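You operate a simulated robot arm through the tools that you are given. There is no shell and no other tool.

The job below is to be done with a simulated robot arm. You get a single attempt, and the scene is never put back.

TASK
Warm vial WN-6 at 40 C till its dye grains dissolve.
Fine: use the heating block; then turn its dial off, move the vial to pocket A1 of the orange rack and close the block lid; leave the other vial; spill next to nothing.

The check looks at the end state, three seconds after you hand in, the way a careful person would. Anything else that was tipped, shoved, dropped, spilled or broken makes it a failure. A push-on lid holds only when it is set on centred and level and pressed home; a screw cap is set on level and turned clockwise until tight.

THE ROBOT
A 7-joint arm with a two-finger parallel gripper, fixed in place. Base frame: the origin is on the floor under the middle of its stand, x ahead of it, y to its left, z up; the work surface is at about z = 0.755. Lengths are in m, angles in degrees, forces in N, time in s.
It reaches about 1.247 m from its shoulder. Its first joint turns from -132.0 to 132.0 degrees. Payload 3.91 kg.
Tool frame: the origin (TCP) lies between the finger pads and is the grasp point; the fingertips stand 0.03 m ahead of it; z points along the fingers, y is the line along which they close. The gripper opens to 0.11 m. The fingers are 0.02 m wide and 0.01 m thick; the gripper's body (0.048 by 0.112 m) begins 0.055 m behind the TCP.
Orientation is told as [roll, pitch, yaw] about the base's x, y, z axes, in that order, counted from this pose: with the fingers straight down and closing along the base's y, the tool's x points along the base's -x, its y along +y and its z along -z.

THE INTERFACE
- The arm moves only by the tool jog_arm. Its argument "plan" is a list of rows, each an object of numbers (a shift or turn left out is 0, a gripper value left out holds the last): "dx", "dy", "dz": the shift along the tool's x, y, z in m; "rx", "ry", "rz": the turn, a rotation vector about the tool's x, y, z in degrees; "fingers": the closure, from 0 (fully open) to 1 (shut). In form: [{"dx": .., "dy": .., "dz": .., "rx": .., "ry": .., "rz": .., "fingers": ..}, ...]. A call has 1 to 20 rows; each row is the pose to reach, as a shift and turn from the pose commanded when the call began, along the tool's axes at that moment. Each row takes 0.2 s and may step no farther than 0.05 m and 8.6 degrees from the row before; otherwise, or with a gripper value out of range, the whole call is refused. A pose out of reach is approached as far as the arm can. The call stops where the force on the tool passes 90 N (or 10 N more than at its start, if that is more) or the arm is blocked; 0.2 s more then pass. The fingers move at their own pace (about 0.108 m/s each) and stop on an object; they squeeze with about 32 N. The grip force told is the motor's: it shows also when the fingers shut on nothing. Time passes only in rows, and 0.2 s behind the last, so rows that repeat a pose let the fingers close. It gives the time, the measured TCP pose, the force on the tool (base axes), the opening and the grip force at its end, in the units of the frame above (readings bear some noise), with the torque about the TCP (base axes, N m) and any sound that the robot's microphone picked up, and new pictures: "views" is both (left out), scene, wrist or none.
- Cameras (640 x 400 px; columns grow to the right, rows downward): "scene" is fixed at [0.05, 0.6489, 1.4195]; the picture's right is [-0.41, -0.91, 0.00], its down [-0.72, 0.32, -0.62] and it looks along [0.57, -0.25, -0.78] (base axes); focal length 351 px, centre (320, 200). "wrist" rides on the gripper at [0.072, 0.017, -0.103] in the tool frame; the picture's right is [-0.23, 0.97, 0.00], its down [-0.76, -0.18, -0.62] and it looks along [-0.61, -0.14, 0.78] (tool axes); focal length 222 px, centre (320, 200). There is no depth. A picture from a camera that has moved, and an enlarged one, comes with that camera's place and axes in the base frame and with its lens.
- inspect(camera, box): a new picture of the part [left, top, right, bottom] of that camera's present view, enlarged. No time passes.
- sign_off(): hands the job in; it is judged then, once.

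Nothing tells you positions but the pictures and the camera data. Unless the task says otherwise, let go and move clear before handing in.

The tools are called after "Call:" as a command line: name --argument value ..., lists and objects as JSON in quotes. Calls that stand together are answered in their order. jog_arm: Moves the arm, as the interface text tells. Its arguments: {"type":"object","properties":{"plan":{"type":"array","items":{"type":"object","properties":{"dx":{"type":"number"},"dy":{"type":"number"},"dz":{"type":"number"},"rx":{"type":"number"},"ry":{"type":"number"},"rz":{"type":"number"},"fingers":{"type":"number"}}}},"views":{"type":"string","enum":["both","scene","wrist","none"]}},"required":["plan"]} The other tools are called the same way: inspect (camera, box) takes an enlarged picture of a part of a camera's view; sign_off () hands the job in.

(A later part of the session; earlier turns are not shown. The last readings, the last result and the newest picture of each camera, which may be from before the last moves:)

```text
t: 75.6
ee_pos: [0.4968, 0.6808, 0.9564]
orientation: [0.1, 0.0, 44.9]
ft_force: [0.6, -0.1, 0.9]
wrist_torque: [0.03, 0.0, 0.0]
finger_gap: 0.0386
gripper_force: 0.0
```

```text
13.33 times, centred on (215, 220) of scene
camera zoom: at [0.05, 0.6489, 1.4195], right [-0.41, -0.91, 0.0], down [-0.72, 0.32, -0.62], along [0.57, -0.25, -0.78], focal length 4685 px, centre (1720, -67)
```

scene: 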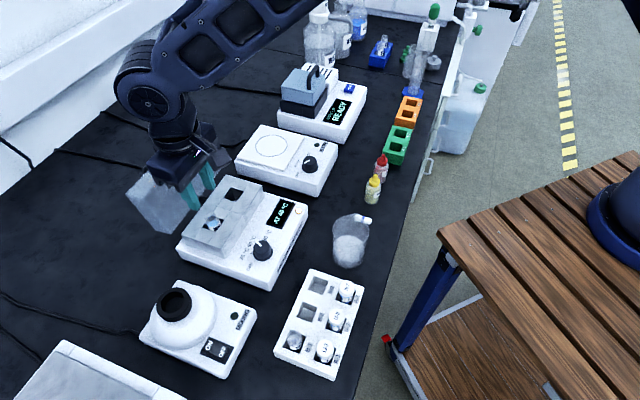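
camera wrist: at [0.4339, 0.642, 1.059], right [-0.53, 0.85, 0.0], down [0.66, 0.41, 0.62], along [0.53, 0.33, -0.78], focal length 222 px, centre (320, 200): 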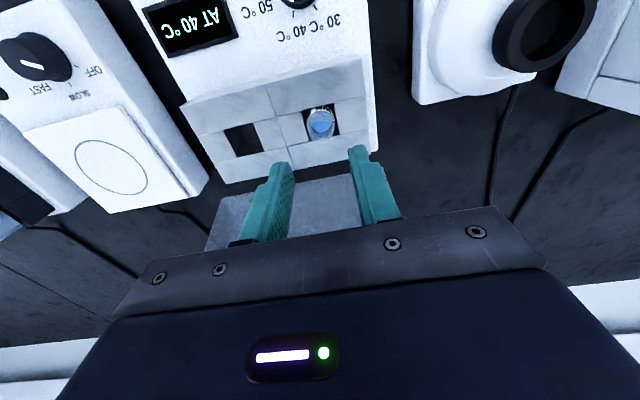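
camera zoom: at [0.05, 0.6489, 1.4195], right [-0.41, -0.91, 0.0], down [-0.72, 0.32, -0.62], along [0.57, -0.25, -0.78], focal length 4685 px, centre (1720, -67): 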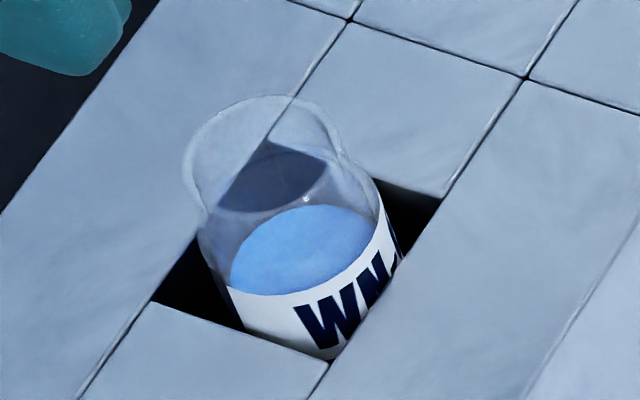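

The colour is levelling off. While the vial keeps warming I'll use the time to survey the orange rack from above.

Call:
jog_arm --plan '[{"dx": 0.018, "dy": -0.0386, "dz": -0.02}, {"dx": 0.0362, "dy": -0.0772, "dz": -0.044}, {"dx": 0.0543, "dy": -0.1158, "dz": -0.044}, {"dx": 0.0723, "dy": -0.1543, "dz": -0.044}, {"dx": 0.0904, "dy": -0.1929, "dz": -0.044}, {"dx": 0.1085, "dy": -0.2315, "dz": -0.044}, {"dx": 0.1266, "dy": -0.2701, "dz": -0.044}, {"dx": 0.1447, "dy": -0.3087, "dz": -0.044}, {"dx": 0.1628, "dy": -0.3473, "dz": -0.044}, {"dx": 0.1809, "dy": -0.3859, "dz": -0.044}, {"dx": 0.1989, "dy": -0.4245, "dz": -0.044}, {"dx": 0.217, "dy": -0.463, "dz": -0.044}, {"dx": 0.2351, "dy": -0.5016, "dz": -0.044}, {"dx": 0.2532, "dy": -0.5402, "dz": -0.044}, {"dx": 0.2532, "dy": -0.5402, "dz": -0.044}]' --views "both"

Call:
inspect --camera "scene" --box '[200, 205, 230, 235]'

```text
t: 78.8
ee_pos: [0.6975, 0.1201, 0.9994]
orientation: [0.1, 0.1, 45.0]
ft_force: [0.8, -0.1, 0.3]
wrist_torque: [0.04, 0.02, 0.01]
finger_gap: 0.0384
gripper_force: 0.1
camera wrist: at [0.6333, 0.082, 1.1018], right [-0.53, 0.85, 0.0], down [0.66, 0.41, 0.62], along [0.53, 0.33, -0.78], focal length 222 px, centre (320, 200)
```

scene: 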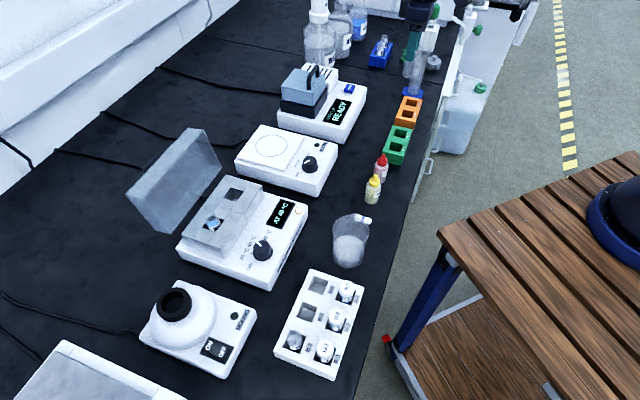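
wrist: 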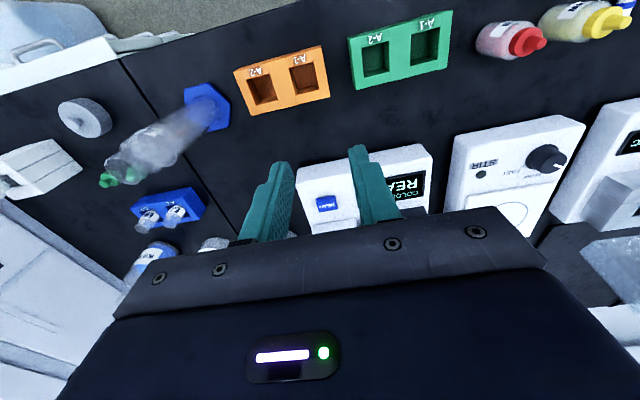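

```text
13.33 times, centred on (215, 220) of scene
camera zoom: at [0.05, 0.6489, 1.4195], right [-0.41, -0.91, 0.0], down [-0.72, 0.32, -0.62], along [0.57, -0.25, -0.78], focal length 4685 px, centre (1720, -67)
```

zoom: 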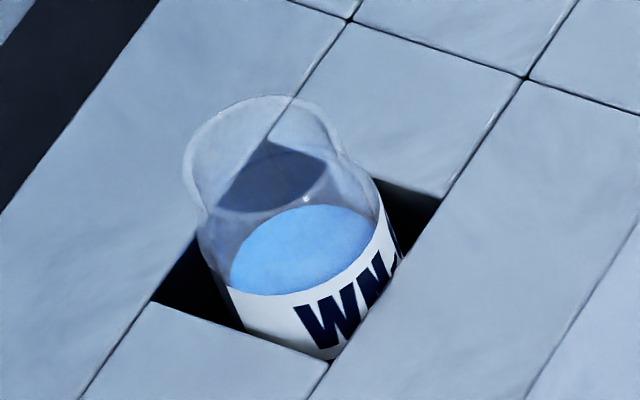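

Call:
inspect --camera "wrist" --box '[225, 35, 345, 125]'

Call:
inspect --camera "scene" --box '[385, 70, 435, 130]'

Call:
inspect --camera "wrist" --box '[80, 60, 340, 240]'

```text
4.44 times, centred on (285, 80) of wrist
camera zoom: at [0.6333, 0.082, 1.1018], right [-0.53, 0.85, 0.0], down [0.66, 0.41, 0.62], along [0.53, 0.33, -0.78], focal length 987 px, centre (476, 733)
```

zoom: 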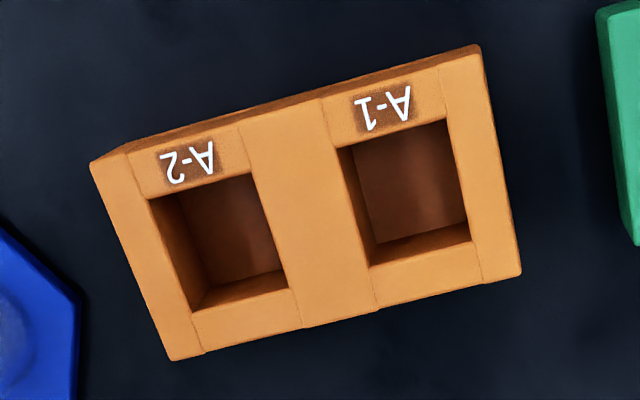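

```text
6.67 times, centred on (410, 100) of scene
camera zoom: at [0.05, 0.6489, 1.4195], right [-0.41, -0.91, 0.0], down [-0.72, 0.32, -0.62], along [0.57, -0.25, -0.78], focal length 2342 px, centre (-280, 867)
```

zoom: 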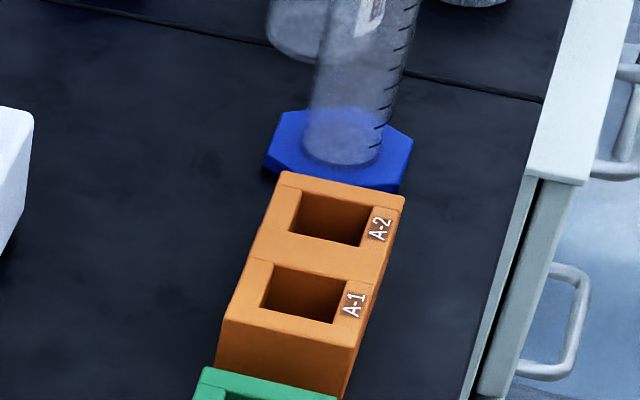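

```text
2.22 times, centred on (210, 150) of wrist
camera zoom: at [0.6333, 0.082, 1.1018], right [-0.53, 0.85, 0.0], down [0.66, 0.41, 0.62], along [0.53, 0.33, -0.78], focal length 494 px, centre (564, 311)
```

zoom: 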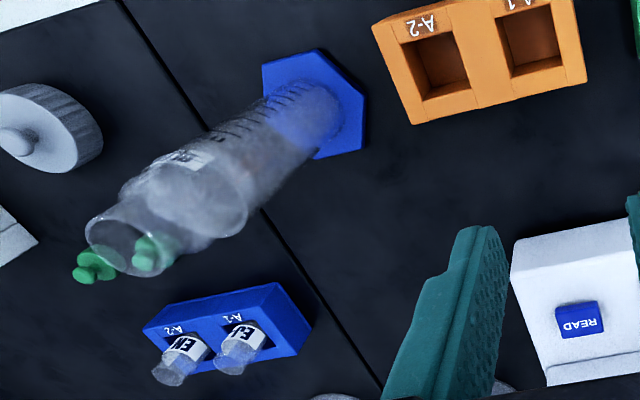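

Rack pocket A-1 is at about (0.689, 0.095), top z≈0.792, floor ≈0.765, aligned at −45°. The vial's colour is nearly saturated; I'll return above the dial at yaw −50 while it continues to warm.

Call:
jog_arm --plan '[{"dx": -0.0106, "dy": 0.0388, "rz": 6.8}, {"dx": -0.0212, "dy": 0.0776, "rz": 13.6}, {"dx": -0.0318, "dy": 0.1164, "rz": 20.4}, {"dx": -0.0424, "dy": 0.1552, "rz": 27.1}, {"dx": -0.053, "dy": 0.194, "rz": 33.9}, {"dx": -0.0636, "dy": 0.2328, "rz": 40.7}, {"dx": -0.0742, "dy": 0.2716, "rz": 47.5}, {"dx": -0.0847, "dy": 0.3103, "rz": 54.3}, {"dx": -0.0953, "dy": 0.3491, "rz": 61.1}, {"dx": -0.1059, "dy": 0.3879, "rz": 67.9}, {"dx": -0.1165, "dy": 0.4267, "rz": 74.6}, {"dx": -0.1271, "dy": 0.4655, "rz": 81.4}, {"dx": -0.1377, "dy": 0.5043, "rz": 88.2}, {"dx": -0.1483, "dy": 0.5431, "rz": 95}, {"dx": -0.1483, "dy": 0.5431, "rz": 95}, {"dx": -0.1483, "dy": 0.5431, "rz": 95}]' --views "both"

Call:
inspect --camera "scene" --box '[200, 205, 230, 235]'

Call:
inspect --camera "wrist" --box '[400, 40, 480, 120]'

```text
t: 82.2
ee_pos: [0.4207, 0.6096, 0.9999]
orientation: [0.0, 0.0, -50.1]
ft_force: [-0.2, 0.3, -0.3]
wrist_torque: [-0.02, 0.02, -0.01]
finger_gap: 0.0384
gripper_force: 0.2
camera wrist: at [0.3872, 0.6766, 1.1025], right [0.89, 0.45, 0.0], down [0.35, -0.7, 0.62], along [0.28, -0.56, -0.78], focal length 222 px, centre (320, 200)
```

scene: 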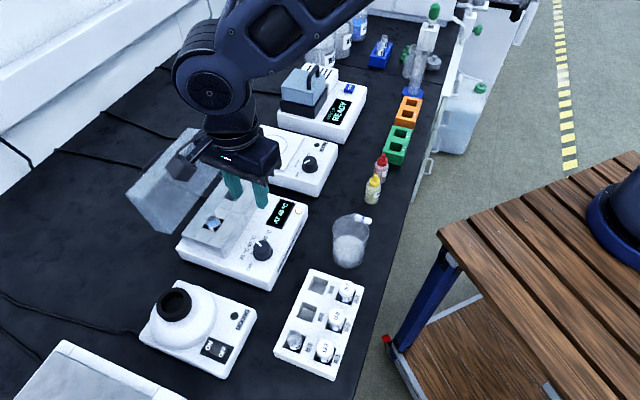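
wrist: 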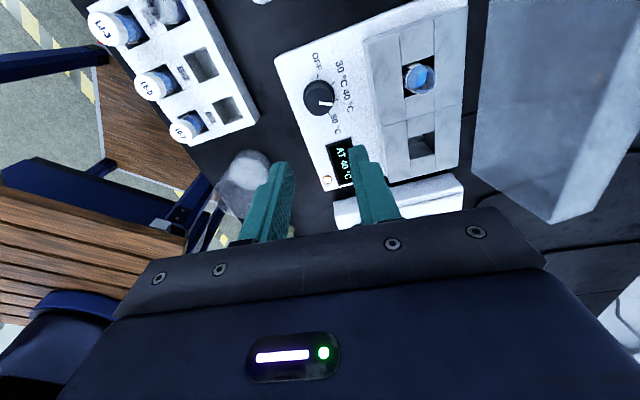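

```text
13.33 times, centred on (215, 220) of scene
camera zoom: at [0.05, 0.6489, 1.4195], right [-0.41, -0.91, 0.0], down [-0.72, 0.32, -0.62], along [0.57, -0.25, -0.78], focal length 4685 px, centre (1720, -67)
```

zoom: 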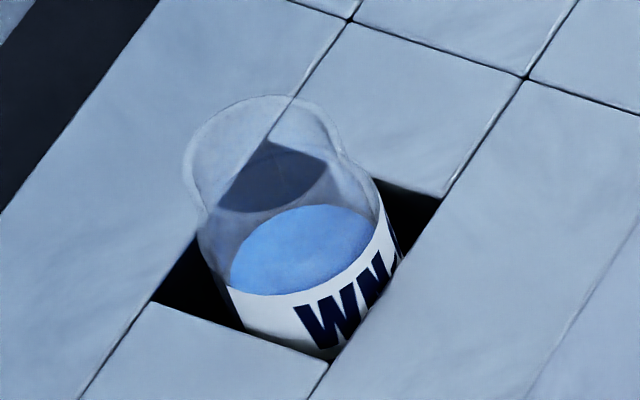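

```text
5.00 times, centred on (440, 80) of wrist
camera zoom: at [0.3872, 0.6766, 1.1025], right [0.89, 0.45, 0.0], down [0.35, -0.7, 0.62], along [0.28, -0.56, -0.78], focal length 1111 px, centre (-280, 800)
```

zoom: 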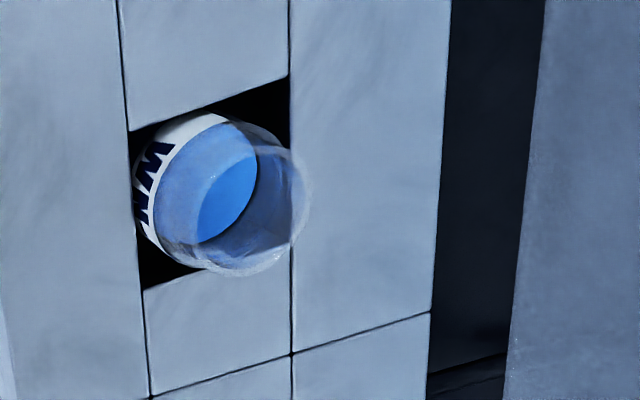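

Call:
jog_arm --plan '[{}, {}, {}, {}, {}, {}, {}, {}, {}, {}, {}, {}, {}, {}, {}, {}, {}, {}, {}, {}]' --views "none"

Call:
jog_arm --plan '[{}, {}, {}, {}, {}, {}, {}, {}, {}, {}, {}, {}, {}, {}, {}, {}, {}, {}, {}, {}]' --views "none"

Call:
jog_arm --plan '[{}, {}, {}, {}, {}, {}, {}, {}, {}, {}, {}, {}, {}, {}, {}, {}, {}, {}, {}, {}]' --views "none"

Call:
inspect --camera "scene" --box '[200, 205, 230, 235]'

Call:
inspect --camera "wrist" --box '[400, 60, 440, 100]'

Call:
inspect --camera "scene" --box '[240, 190, 310, 270]'

```text
t: 86.4
ee_pos: [0.4207, 0.6094, 0.9999]
orientation: [0.0, 0.0, -50.0]
ft_force: [-0.7, -0.3, -0.8]
wrist_torque: [0.01, -0.02, 0.01]
finger_gap: 0.0386
gripper_force: 0.1
```

```text
t: 90.6
ee_pos: [0.4211, 0.61, 1.0001]
orientation: [0.0, -0.1, -50.1]
ft_force: [-0.3, -0.3, -0.3]
wrist_torque: [0.01, 0.03, -0.01]
finger_gap: 0.0384
gripper_force: 0.0
```

```text
t: 94.8
ee_pos: [0.4209, 0.6098, 1.0007]
orientation: [0.0, -0.1, -50.1]
ft_force: [-0.1, 0.6, -0.4]
wrist_torque: [0.0, 0.02, 0.01]
finger_gap: 0.0384
gripper_force: 0.0
```

```text
13.33 times, centred on (215, 220) of scene
camera zoom: at [0.05, 0.6489, 1.4195], right [-0.41, -0.91, 0.0], down [-0.72, 0.32, -0.62], along [0.57, -0.25, -0.78], focal length 4685 px, centre (1720, -67)
```

zoom: 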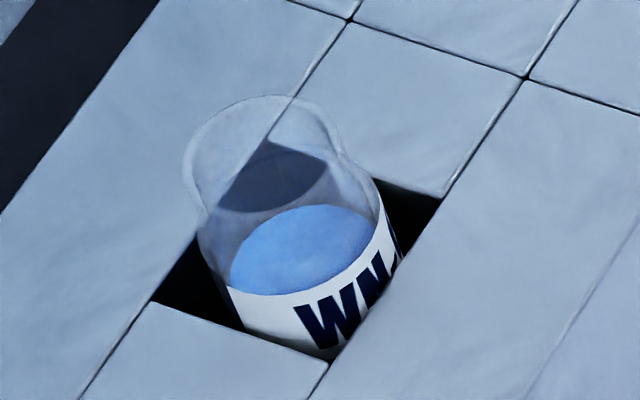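

```text
10.00 times, centred on (420, 80) of wrist
camera zoom: at [0.3872, 0.6764, 1.1026], right [0.89, 0.45, 0.0], down [0.35, -0.7, 0.62], along [0.28, -0.56, -0.78], focal length 2221 px, centre (-680, 1400)
```

zoom: 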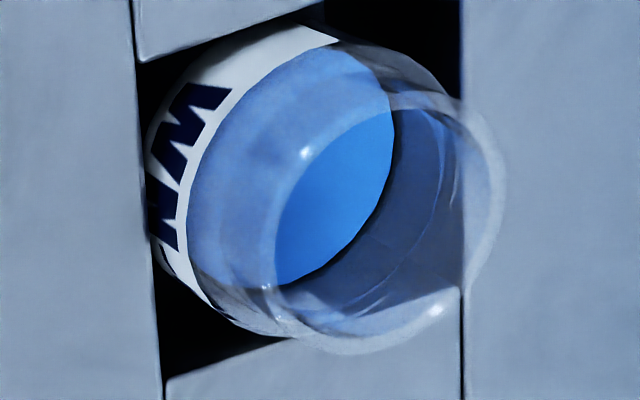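

```text
5.00 times, centred on (275, 230) of scene
camera zoom: at [0.05, 0.6489, 1.4195], right [-0.41, -0.91, 0.0], down [-0.72, 0.32, -0.62], along [0.57, -0.25, -0.78], focal length 1757 px, centre (545, 50)
```

zoom: 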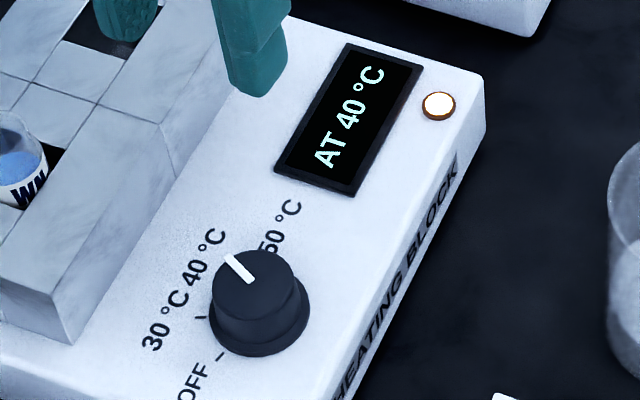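

The colour has stopped changing between t=82 and t=95. I'll give it a further margin at 40 °C before switching off.

Call:
jog_arm --plan '[{}, {}, {}, {}, {}, {}, {}, {}, {}, {}, {}, {}, {}, {}, {}, {}, {}, {}, {}, {}]' --views "none"

Call:
jog_arm --plan '[{}, {}, {}, {}, {}, {}, {}, {}, {}, {}, {}, {}, {}, {}, {}, {}, {}, {}, {}, {}]' --views "none"

Call:
jog_arm --plan '[{}, {}, {}, {}, {}, {}, {}, {}, {}, {}, {}, {}, {}, {}, {}, {}, {}, {}, {}, {}]' --views "none"

Call:
jog_arm --plan '[{}, {}, {}, {}, {}, {}, {}, {}, {}, {}, {}, {}, {}, {}, {}, {}, {}, {}, {}, {}]' --views "none"

Call:
inspect --camera "wrist" --box '[400, 60, 440, 100]'

Call:
inspect --camera "wrist" --box '[280, 50, 370, 130]'

```text
t: 99.0
ee_pos: [0.4208, 0.6107, 0.9997]
orientation: [0.0, -0.1, -50.0]
ft_force: [0.5, -0.3, 0.2]
wrist_torque: [0.0, 0.02, 0.01]
finger_gap: 0.0385
gripper_force: 0.0
```

```text
t: 103.2
ee_pos: [0.4207, 0.61, 0.9997]
orientation: [-0.1, 0.0, -50.1]
ft_force: [-0.3, 0.3, -0.4]
wrist_torque: [0.0, -0.02, -0.03]
finger_gap: 0.0384
gripper_force: 0.1
```

```text
t: 107.4
ee_pos: [0.4207, 0.6092, 1.0]
orientation: [0.0, 0.1, -49.9]
ft_force: [1.0, -0.3, 0.4]
wrist_torque: [0.01, 0.01, -0.01]
finger_gap: 0.0386
gripper_force: 0.1
```

```text
t: 111.6
ee_pos: [0.4219, 0.6092, 1.0003]
orientation: [0.0, 0.0, -50.1]
ft_force: [-0.6, 1.0, -1.0]
wrist_torque: [-0.01, -0.01, -0.03]
finger_gap: 0.0385
gripper_force: 0.0
```

```text
10.00 times, centred on (420, 80) of wrist
camera zoom: at [0.3872, 0.6764, 1.1026], right [0.89, 0.45, 0.0], down [0.35, -0.7, 0.62], along [0.28, -0.56, -0.78], focal length 2221 px, centre (-680, 1400)
```

zoom: 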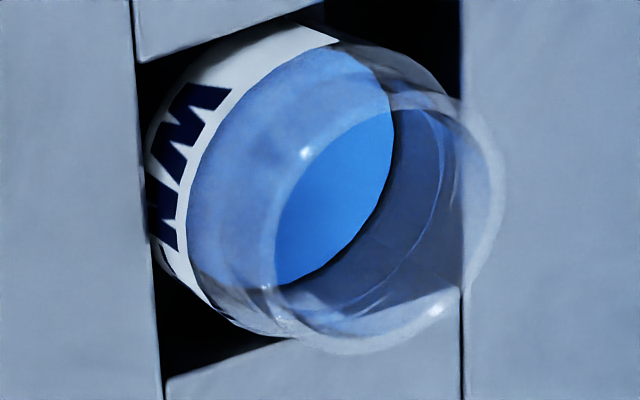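

```text
5.00 times, centred on (325, 90) of wrist
camera zoom: at [0.3872, 0.6764, 1.1026], right [0.89, 0.45, 0.0], down [0.35, -0.7, 0.62], along [0.28, -0.56, -0.78], focal length 1111 px, centre (295, 750)
```

zoom: 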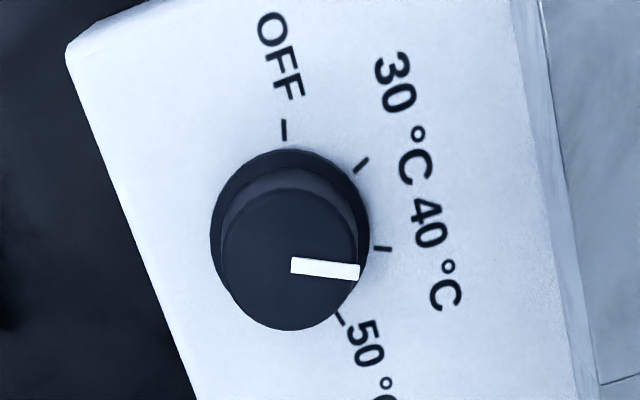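

The colour is constant, so the dye has dissolved. Now I'll go down on the dial to turn it back to OFF (100° counter-clockwise).

Call:
jog_arm --plan '[{"dx": 0.003, "dy": -0.0013, "dz": 0.03, "fingers": 0.545}, {"dx": 0.003, "dy": -0.0013, "dz": 0.07, "fingers": 0.545}, {"dx": 0.003, "dy": -0.0013, "dz": 0.11, "fingers": 0.545}, {"dx": 0.003, "dy": -0.0013, "dz": 0.14, "fingers": 0.545}, {"dx": 0.003, "dy": -0.0013, "dz": 0.152, "fingers": 0.545}, {"dx": 0.003, "dy": -0.0013, "dz": 0.152, "fingers": 0.545}]' --views "wrist"

Call:
inspect --camera "wrist" --box '[240, 100, 400, 220]'

```text
t: 113.0
ee_pos: [0.4174, 0.6098, 0.8486]
orientation: [0.0, 0.0, -50.0]
ft_force: [-0.9, 0.5, 0.0]
wrist_torque: [0.0, -0.03, 0.02]
finger_gap: 0.05
gripper_force: 0.0
camera wrist: at [0.3828, 0.6768, 0.9508], right [0.89, 0.45, 0.0], down [0.35, -0.7, 0.62], along [0.28, -0.56, -0.78], focal length 222 px, centre (320, 200)
```

wrist: 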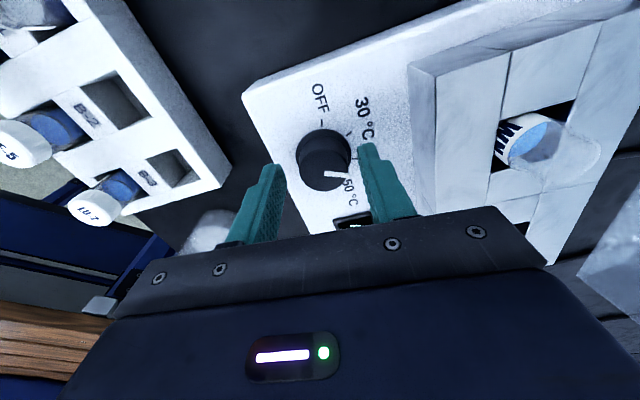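

```text
3.33 times, centred on (320, 160) of wrist
camera zoom: at [0.3828, 0.6768, 0.9508], right [0.89, 0.45, 0.0], down [0.35, -0.7, 0.62], along [0.28, -0.56, -0.78], focal length 740 px, centre (320, 333)
```

zoom: 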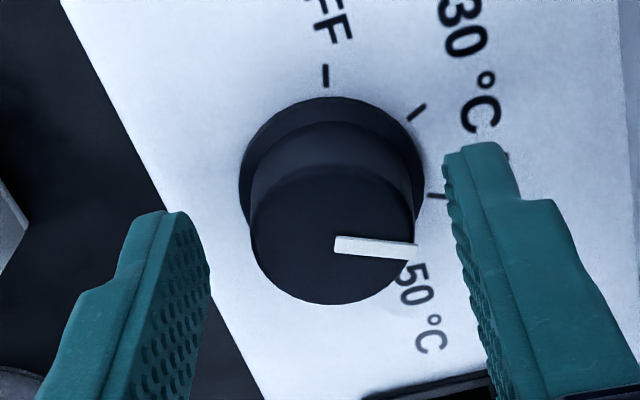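

Slight offset of about 1.5 mm; I'll shift and close on the knob.

Call:
jog_arm --plan '[{"dx": 0.0005, "dy": 0.0015, "fingers": 0.545}, {"dx": 0.0005, "dy": 0.0015, "fingers": 0.65}, {"dx": 0.0005, "dy": 0.0015, "fingers": 0.8}, {"dx": 0.0005, "dy": 0.0015, "fingers": 1.0}, {"dx": 0.0005, "dy": 0.0015, "fingers": 1.0}]' --views "none"

```text
t: 114.2
ee_pos: [0.4177, 0.6123, 0.8474]
orientation: [0.0, 0.0, -50.0]
ft_force: [2.7, 2.3, -3.4]
wrist_torque: [-0.11, 0.14, -0.01]
finger_gap: 0.0337
gripper_force: 44.7
```

Centred with almost no side load. Turning counter-clockwise in stages.

Call:
jog_arm --plan '[{"rz": -8.3}, {"rz": -16.6}, {"rz": -25}, {"rz": -33}, {"rz": -33}]' --views "none"

```text
t: 115.4
ee_pos: [0.4196, 0.6099, 0.8471]
orientation: [-0.1, 0.0, -17.0]
ft_force: [-9.4, -20.8, 6.2]
wrist_torque: [-0.57, 0.22, -0.05]
finger_gap: 0.0334
gripper_force: 44.3
```

Call:
jog_arm --plan '[{"dy": -0.0012}, {"dy": -0.0012, "rz": -8.5}, {"dy": -0.0012, "rz": -17}, {"dy": -0.0012, "rz": -25.5}, {"dy": -0.0012, "rz": -34}, {"dy": -0.0012, "rz": -34}]' --views "none"

```text
t: 116.8
ee_pos: [0.418, 0.61, 0.848]
orientation: [0.0, -0.2, 17.1]
ft_force: [-7.1, -14.3, 9.7]
wrist_torque: [-0.59, 0.17, -0.01]
finger_gap: 0.0334
gripper_force: 45.0
```

Call:
jog_arm --plan '[{"dx": 0.0004, "dy": -0.0006}, {"dx": 0.0004, "dy": -0.0006, "rz": -8.3}, {"dx": 0.0004, "dy": -0.0006, "rz": -16.6}, {"dx": 0.0004, "dy": -0.0006, "rz": -25}, {"dx": 0.0004, "dy": -0.0006, "rz": -33}, {"dx": 0.0004, "dy": -0.0006, "rz": -33}]' --views "both"

Call:
inspect --camera "wrist" --box '[130, 80, 400, 230]'

```text
t: 118.2
ee_pos: [0.4179, 0.6099, 0.848]
orientation: [-0.1, -0.1, 49.9]
ft_force: [11.5, -14.0, 9.2]
wrist_torque: [-0.1, -0.35, -0.03]
finger_gap: 0.0338
gripper_force: 45.0
camera wrist: at [0.3585, 0.5649, 0.9502], right [-0.6, 0.8, 0.0], down [0.62, 0.47, 0.62], along [0.5, 0.37, -0.78], focal length 222 px, centre (320, 200)
```

scene: 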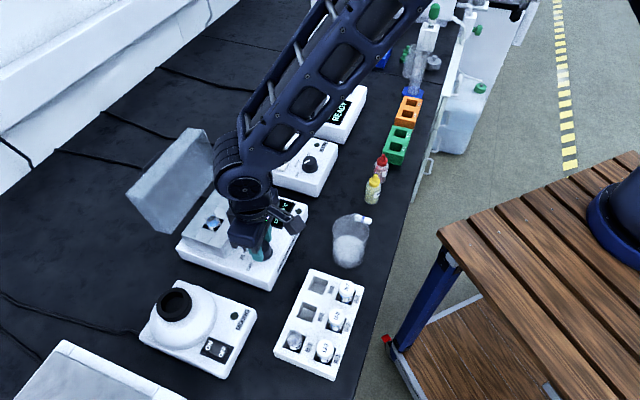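
wrist: 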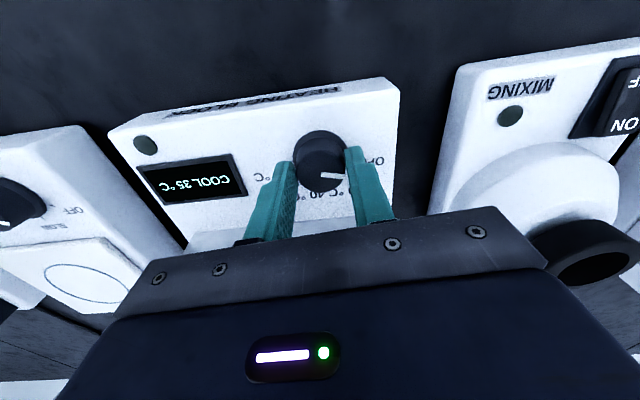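

```text
2.37 times, centred on (265, 155) of wrist
camera zoom: at [0.3585, 0.5649, 0.9502], right [-0.6, 0.8, 0.0], down [0.62, 0.47, 0.62], along [0.5, 0.37, -0.78], focal length 526 px, centre (450, 307)
```

zoom: 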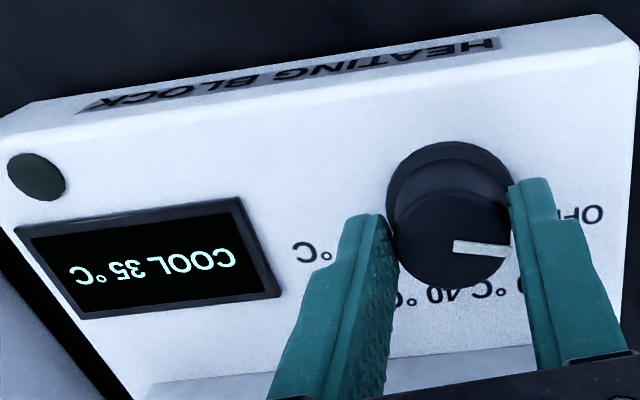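

The display shows COOL 35 °C with the lamp off. Releasing and lifting to check the pointer.

Call:
jog_arm --plan '[{"fingers": 0.6}, {"fingers": 0.545}, {"dz": -0.02, "fingers": 0.545}, {"dz": -0.05, "fingers": 0.545}, {"dz": -0.09, "fingers": 0.545}, {"dz": -0.11, "fingers": 0.545}, {"dz": -0.11, "fingers": 0.545}]' --views "both"

Call:
inspect --camera "wrist" --box '[180, 70, 380, 200]'

Call:
inspect --camera "scene" --box '[235, 190, 310, 270]'

```text
t: 119.8
ee_pos: [0.4194, 0.6098, 0.9574]
orientation: [0.1, 0.0, 50.0]
ft_force: [-0.1, -0.2, 0.8]
wrist_torque: [0.01, 0.02, -0.01]
finger_gap: 0.0499
gripper_force: 0.2
camera wrist: at [0.3589, 0.5652, 1.0599], right [-0.6, 0.8, 0.0], down [0.63, 0.47, 0.62], along [0.5, 0.37, -0.78], focal length 222 px, centre (320, 200)
```

scene: 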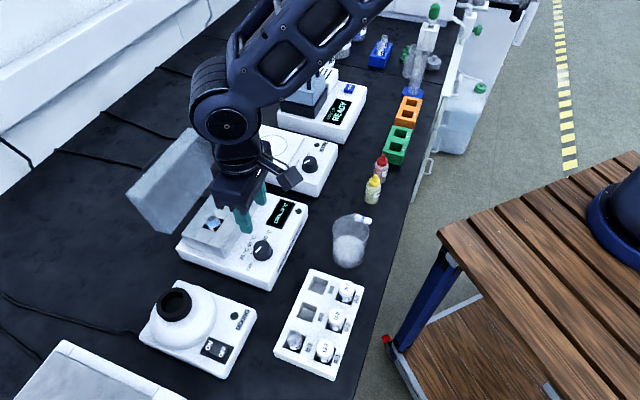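
wrist: 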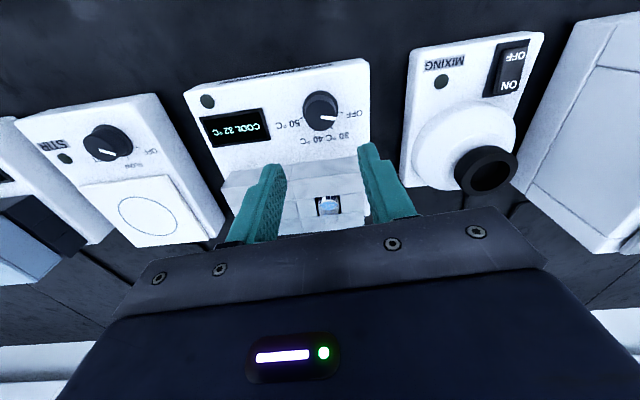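

```text
3.08 times, centred on (280, 135) of wrist
camera zoom: at [0.3589, 0.5652, 1.0599], right [-0.6, 0.8, 0.0], down [0.63, 0.47, 0.62], along [0.5, 0.37, -0.78], focal length 684 px, centre (443, 400)
```

zoom: 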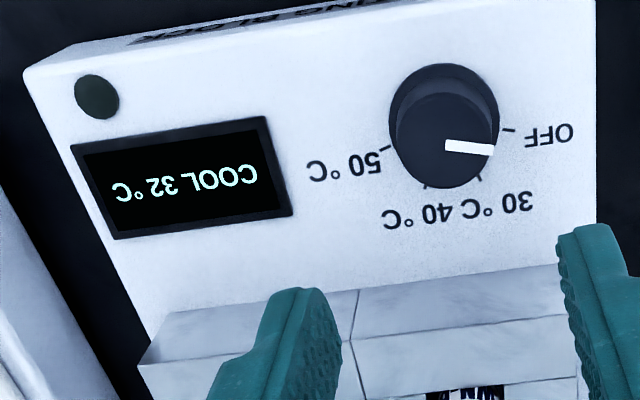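

```text
5.00 times, centred on (272, 230) of scene
camera zoom: at [0.05, 0.6489, 1.4195], right [-0.41, -0.91, 0.0], down [-0.72, 0.32, -0.62], along [0.57, -0.25, -0.78], focal length 1757 px, centre (558, 50)
```

zoom: 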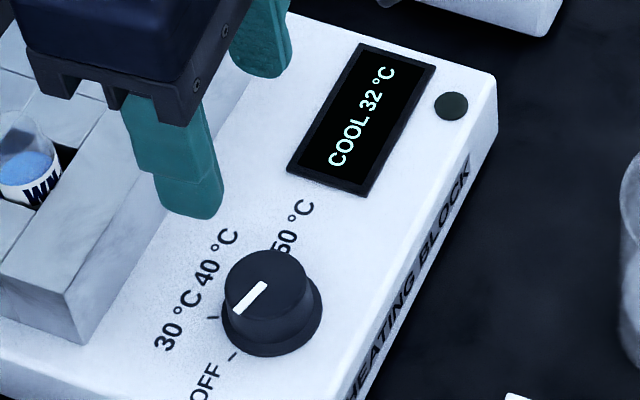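

The pointer is back at OFF and the block is cooling. Now I'll move back over the vial with yaw 45.

Call:
jog_arm --plan '[{"dx": -0.026, "dy": -0.0033, "rz": 1.2, "fingers": 0.545}, {"dx": -0.0522, "dy": -0.0067, "rz": 2.5, "fingers": 0.545}, {"dx": -0.0783, "dy": -0.01, "rz": 3.7, "fingers": 0.545}, {"dx": -0.1044, "dy": -0.0133, "rz": 5, "fingers": 0.545}, {"dx": -0.1044, "dy": -0.0133, "rz": 5, "fingers": 0.545}]' --views "both"

Call:
inspect --camera "wrist" --box '[270, 90, 370, 170]'

```text
t: 121.0
ee_pos: [0.4947, 0.6805, 0.9582]
orientation: [0.1, -0.1, 45.0]
ft_force: [0.9, -0.1, -0.2]
wrist_torque: [-0.03, -0.03, 0.0]
finger_gap: 0.05
gripper_force: 0.1
camera wrist: at [0.4317, 0.6418, 1.0608], right [-0.53, 0.85, 0.0], down [0.66, 0.41, 0.62], along [0.53, 0.33, -0.78], focal length 222 px, centre (320, 200)
```

scene: 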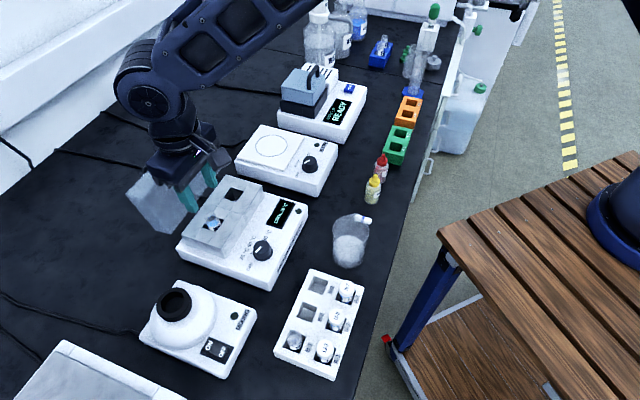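
wrist: 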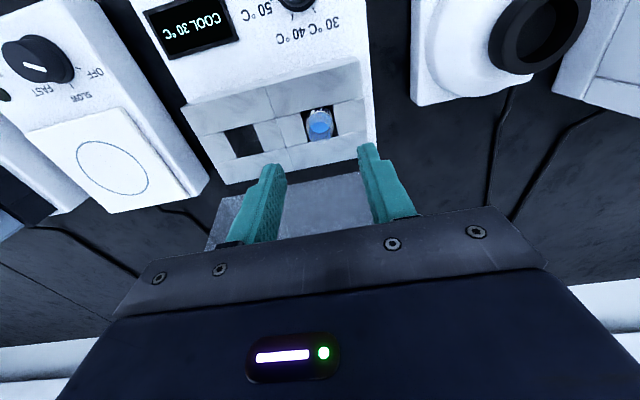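

```text
5.00 times, centred on (320, 130) of wrist
camera zoom: at [0.4317, 0.6418, 1.0608], right [-0.53, 0.85, 0.0], down [0.66, 0.41, 0.62], along [0.53, 0.33, -0.78], focal length 1111 px, centre (320, 550)
```

zoom: 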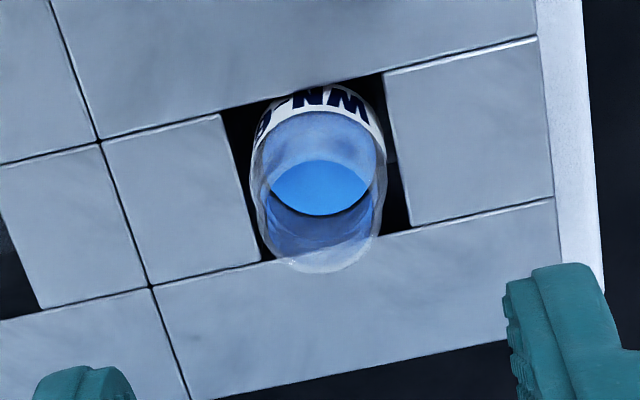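

Vial is offset by about 1.5 mm from the tool axis; correcting, then descending around it and gripping at the same height as before.

Call:
jog_arm --plan '[{"dx": -0.0015, "dy": -0.0012, "dz": 0.02, "fingers": 0.545}, {"dx": -0.0015, "dy": -0.0012, "dz": 0.04, "fingers": 0.545}, {"dx": -0.0015, "dy": -0.0012, "dz": 0.058, "fingers": 0.545}, {"dx": -0.0015, "dy": -0.0012, "dz": 0.07, "fingers": 0.545}, {"dx": -0.0015, "dy": -0.0012, "dz": 0.076, "fingers": 0.545}, {"dx": -0.0015, "dy": -0.0012, "dz": 0.0785, "fingers": 0.545}, {"dx": -0.0015, "dy": -0.0012, "dz": 0.0785, "fingers": 0.545}]' --views "both"

Call:
inspect --camera "wrist" --box '[250, 130, 390, 230]'

Call:
inspect --camera "scene" --box '[190, 195, 240, 245]'

```text
t: 122.6
ee_pos: [0.4969, 0.6818, 0.8789]
orientation: [0.0, 0.0, 45.0]
ft_force: [0.4, -0.6, -0.2]
wrist_torque: [0.02, 0.02, 0.0]
finger_gap: 0.0499
gripper_force: 0.0
camera wrist: at [0.4334, 0.6429, 0.9816], right [-0.53, 0.85, 0.0], down [0.66, 0.41, 0.62], along [0.53, 0.33, -0.78], focal length 222 px, centre (320, 200)
```

scene: 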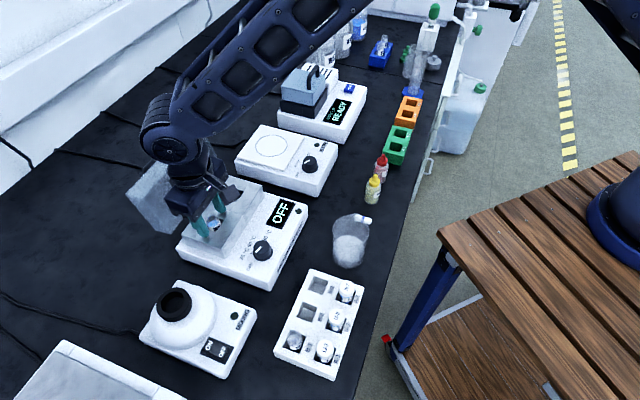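
wrist: 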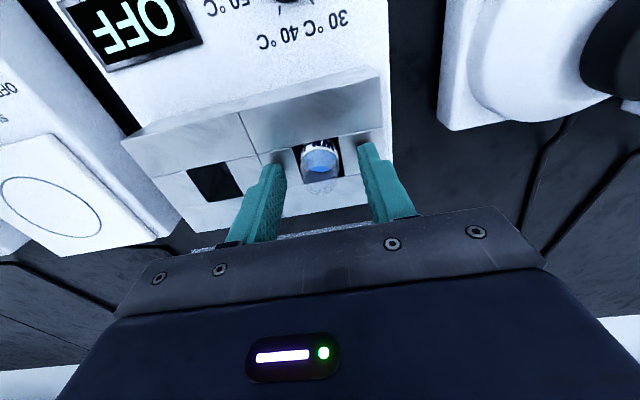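

```text
4.00 times, centred on (320, 180) of wrist
camera zoom: at [0.4334, 0.6429, 0.9816], right [-0.53, 0.85, 0.0], down [0.66, 0.41, 0.62], along [0.53, 0.33, -0.78], focal length 888 px, centre (320, 280)
```

zoom: 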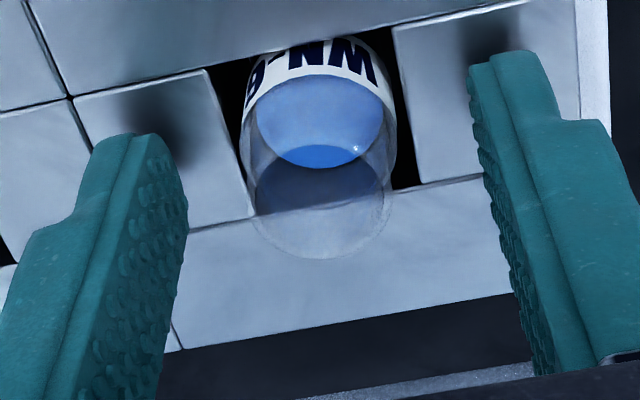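

```text
8.00 times, centred on (215, 220) of scene
camera zoom: at [0.05, 0.6489, 1.4195], right [-0.41, -0.91, 0.0], down [-0.72, 0.32, -0.62], along [0.57, -0.25, -0.78], focal length 2811 px, centre (1160, 40)
```

zoom: 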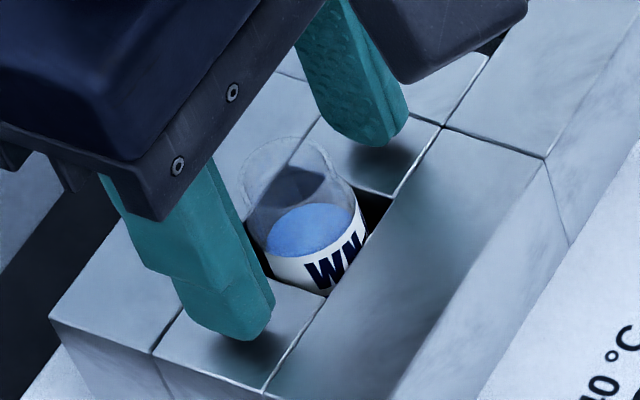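

The display now reads OFF and the vial is centred. Closing on it slowly.

Call:
jog_arm --plan '[{"fingers": 0.62}, {"fingers": 0.68}, {"fingers": 0.72}, {"fingers": 0.75}, {"fingers": 0.78}, {"fingers": 0.82}, {"fingers": 0.9}, {"fingers": 1.0}, {"fingers": 1.0}]' --views "wrist"

Call:
inspect --camera "wrist" --box '[250, 130, 390, 230]'

```text
t: 124.6
ee_pos: [0.4975, 0.6812, 0.8793]
orientation: [-0.1, -0.1, 45.0]
ft_force: [-0.4, -0.4, 1.4]
wrist_torque: [-0.06, -0.04, 0.02]
finger_gap: 0.024
gripper_force: 31.9
camera wrist: at [0.4334, 0.6429, 0.9818], right [-0.53, 0.85, 0.0], down [0.66, 0.41, 0.62], along [0.53, 0.33, -0.78], focal length 222 px, centre (320, 200)
```

wrist: 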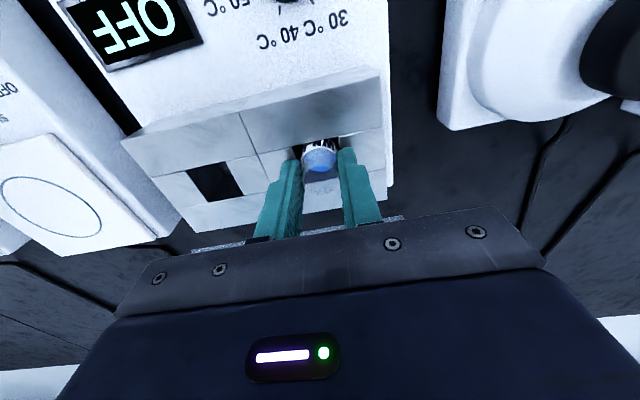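

```text
4.00 times, centred on (320, 180) of wrist
camera zoom: at [0.4334, 0.6429, 0.9818], right [-0.53, 0.85, 0.0], down [0.66, 0.41, 0.62], along [0.53, 0.33, -0.78], focal length 888 px, centre (320, 280)
```

zoom: 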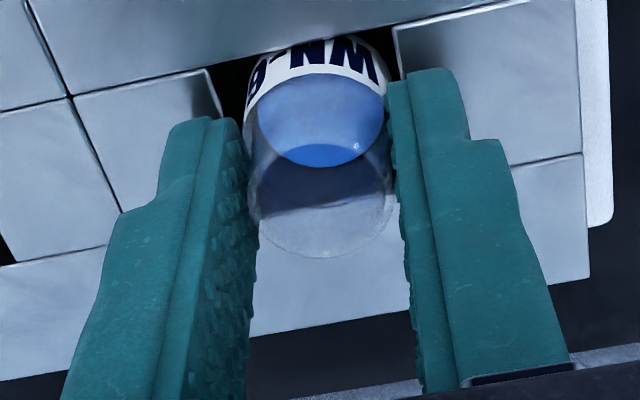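

Held at 24 mm. Lifting smoothly by 0.09 m, then I'll look through the glass for any grains.

Call:
jog_arm --plan '[{"dz": -0.002}, {"dz": -0.005}, {"dz": -0.01}, {"dz": -0.017}, {"dz": -0.025}, {"dz": -0.034}, {"dz": -0.044}, {"dz": -0.054}, {"dz": -0.063}, {"dz": -0.071}, {"dz": -0.078}, {"dz": -0.084}, {"dz": -0.088}, {"dz": -0.09}, {"dz": -0.09}]' --views "both"

Call:
inspect --camera "wrist" --box '[280, 100, 360, 200]'

Call:
inspect --camera "scene" --box '[180, 165, 230, 235]'

```text
t: 127.8
ee_pos: [0.4977, 0.6798, 0.9681]
orientation: [0.0, -0.1, 45.0]
ft_force: [-0.1, 0.2, -0.2]
wrist_torque: [0.02, 0.01, -0.03]
finger_gap: 0.024
gripper_force: 32.4
camera wrist: at [0.434, 0.6423, 1.0712], right [-0.53, 0.85, 0.0], down [0.66, 0.41, 0.62], along [0.53, 0.33, -0.78], focal length 222 px, centre (320, 200)
```

scene: 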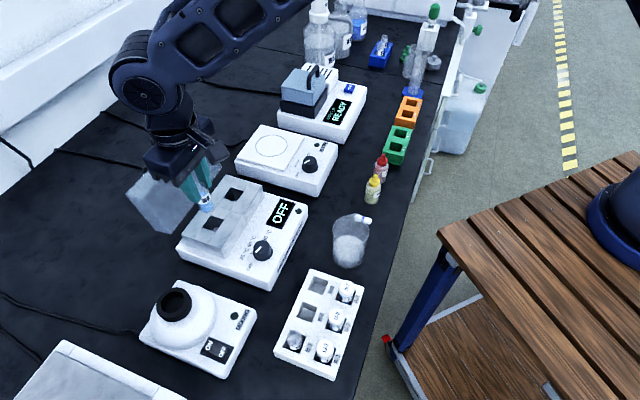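
wrist: 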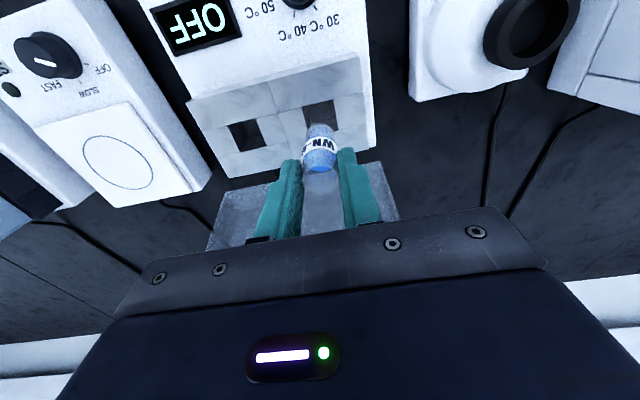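

```text
4.00 times, centred on (320, 150) of wrist
camera zoom: at [0.434, 0.6423, 1.0712], right [-0.53, 0.85, 0.0], down [0.66, 0.41, 0.62], along [0.53, 0.33, -0.78], focal length 888 px, centre (320, 400)
```

zoom: 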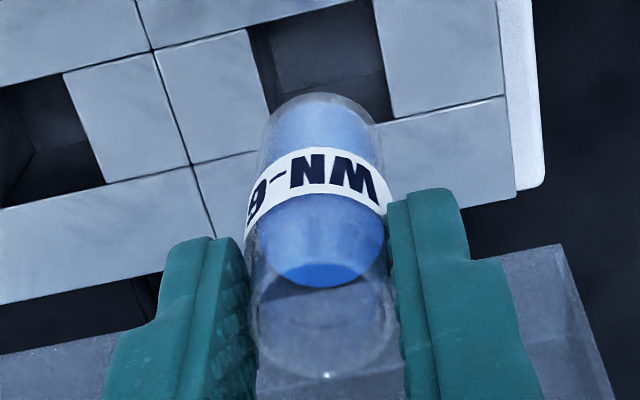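

```text
5.71 times, centred on (205, 200) of scene
camera zoom: at [0.05, 0.6489, 1.4195], right [-0.41, -0.91, 0.0], down [-0.72, 0.32, -0.62], along [0.57, -0.25, -0.78], focal length 2008 px, centre (977, 200)
```

zoom: 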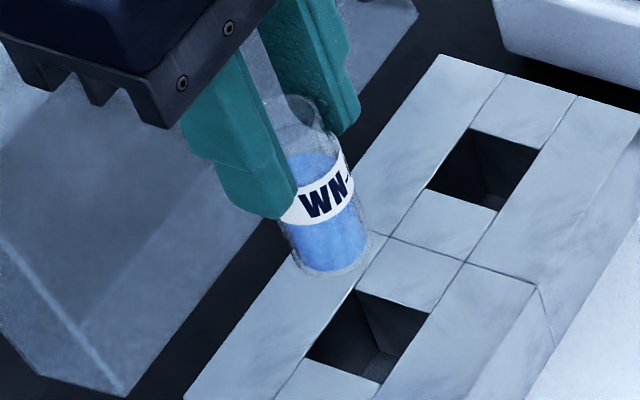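

The liquid is a uniform clear blue with no grains left. I'll carry it smoothly to above the orange rack's A-1 pocket.

Call:
jog_arm --plan '[{"dx": 0.002, "dy": -0.004}, {"dx": 0.0078, "dy": -0.0154}, {"dx": 0.0169, "dy": -0.0334}, {"dx": 0.029, "dy": -0.0572}, {"dx": 0.0435, "dy": -0.086}, {"dx": 0.0602, "dy": -0.1188}, {"dx": 0.0785, "dy": -0.155}, {"dx": 0.0981, "dy": -0.1936}, {"dx": 0.1185, "dy": -0.2339}, {"dx": 0.1393, "dy": -0.2751}, {"dx": 0.1601, "dy": -0.3162}, {"dx": 0.1805, "dy": -0.3565}, {"dx": 0.2001, "dy": -0.3951}, {"dx": 0.2184, "dy": -0.4313}, {"dx": 0.2351, "dy": -0.4641}, {"dx": 0.2496, "dy": -0.4929}, {"dx": 0.2617, "dy": -0.5167}, {"dx": 0.2708, "dy": -0.5347}, {"dx": 0.2766, "dy": -0.5461}, {"dx": 0.2786, "dy": -0.5501}]' --views "both"

Call:
inspect --camera "wrist" --box '[250, 80, 390, 190]'

Call:
inspect --camera "scene" --box '[370, 40, 450, 130]'

```text
t: 132.0
ee_pos: [0.6893, 0.095, 0.9683]
orientation: [0.1, 0.0, 45.1]
ft_force: [-0.3, 0.2, 0.0]
wrist_torque: [0.02, -0.03, -0.02]
finger_gap: 0.0241
gripper_force: 32.0
camera wrist: at [0.626, 0.0563, 1.0709], right [-0.53, 0.85, 0.0], down [0.66, 0.41, 0.62], along [0.53, 0.33, -0.78], focal length 222 px, centre (320, 200)
```

scene: 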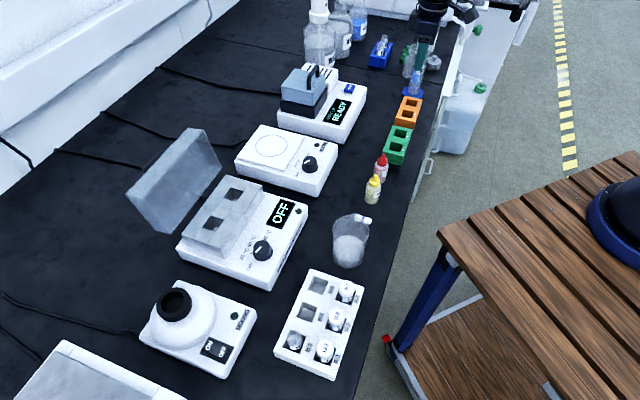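
wrist: 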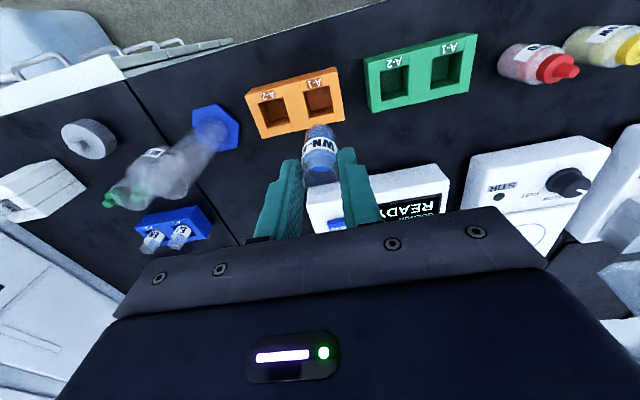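

```text
3.64 times, centred on (320, 135) of wrist
camera zoom: at [0.626, 0.0563, 1.0709], right [-0.53, 0.85, 0.0], down [0.66, 0.41, 0.62], along [0.53, 0.33, -0.78], focal length 808 px, centre (320, 436)
```

zoom: 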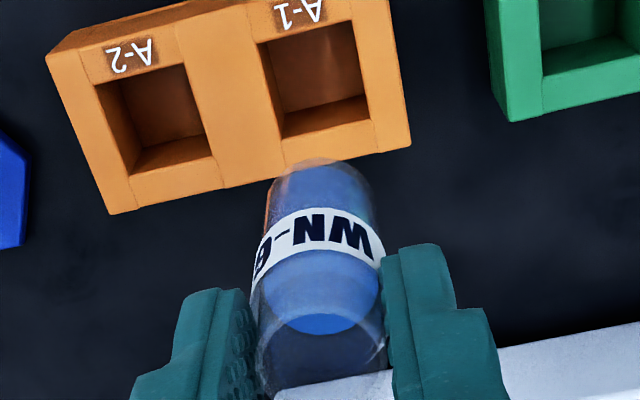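

```text
4.44 times, centred on (410, 85) of scene
camera zoom: at [0.05, 0.6489, 1.4195], right [-0.41, -0.91, 0.0], down [-0.72, 0.32, -0.62], along [0.57, -0.25, -0.78], focal length 1562 px, centre (-80, 711)
```

zoom: 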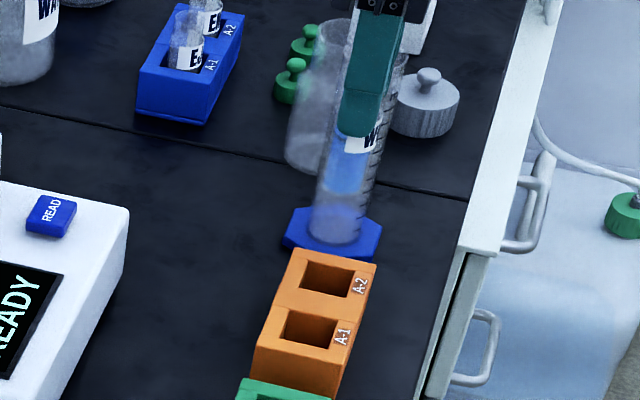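

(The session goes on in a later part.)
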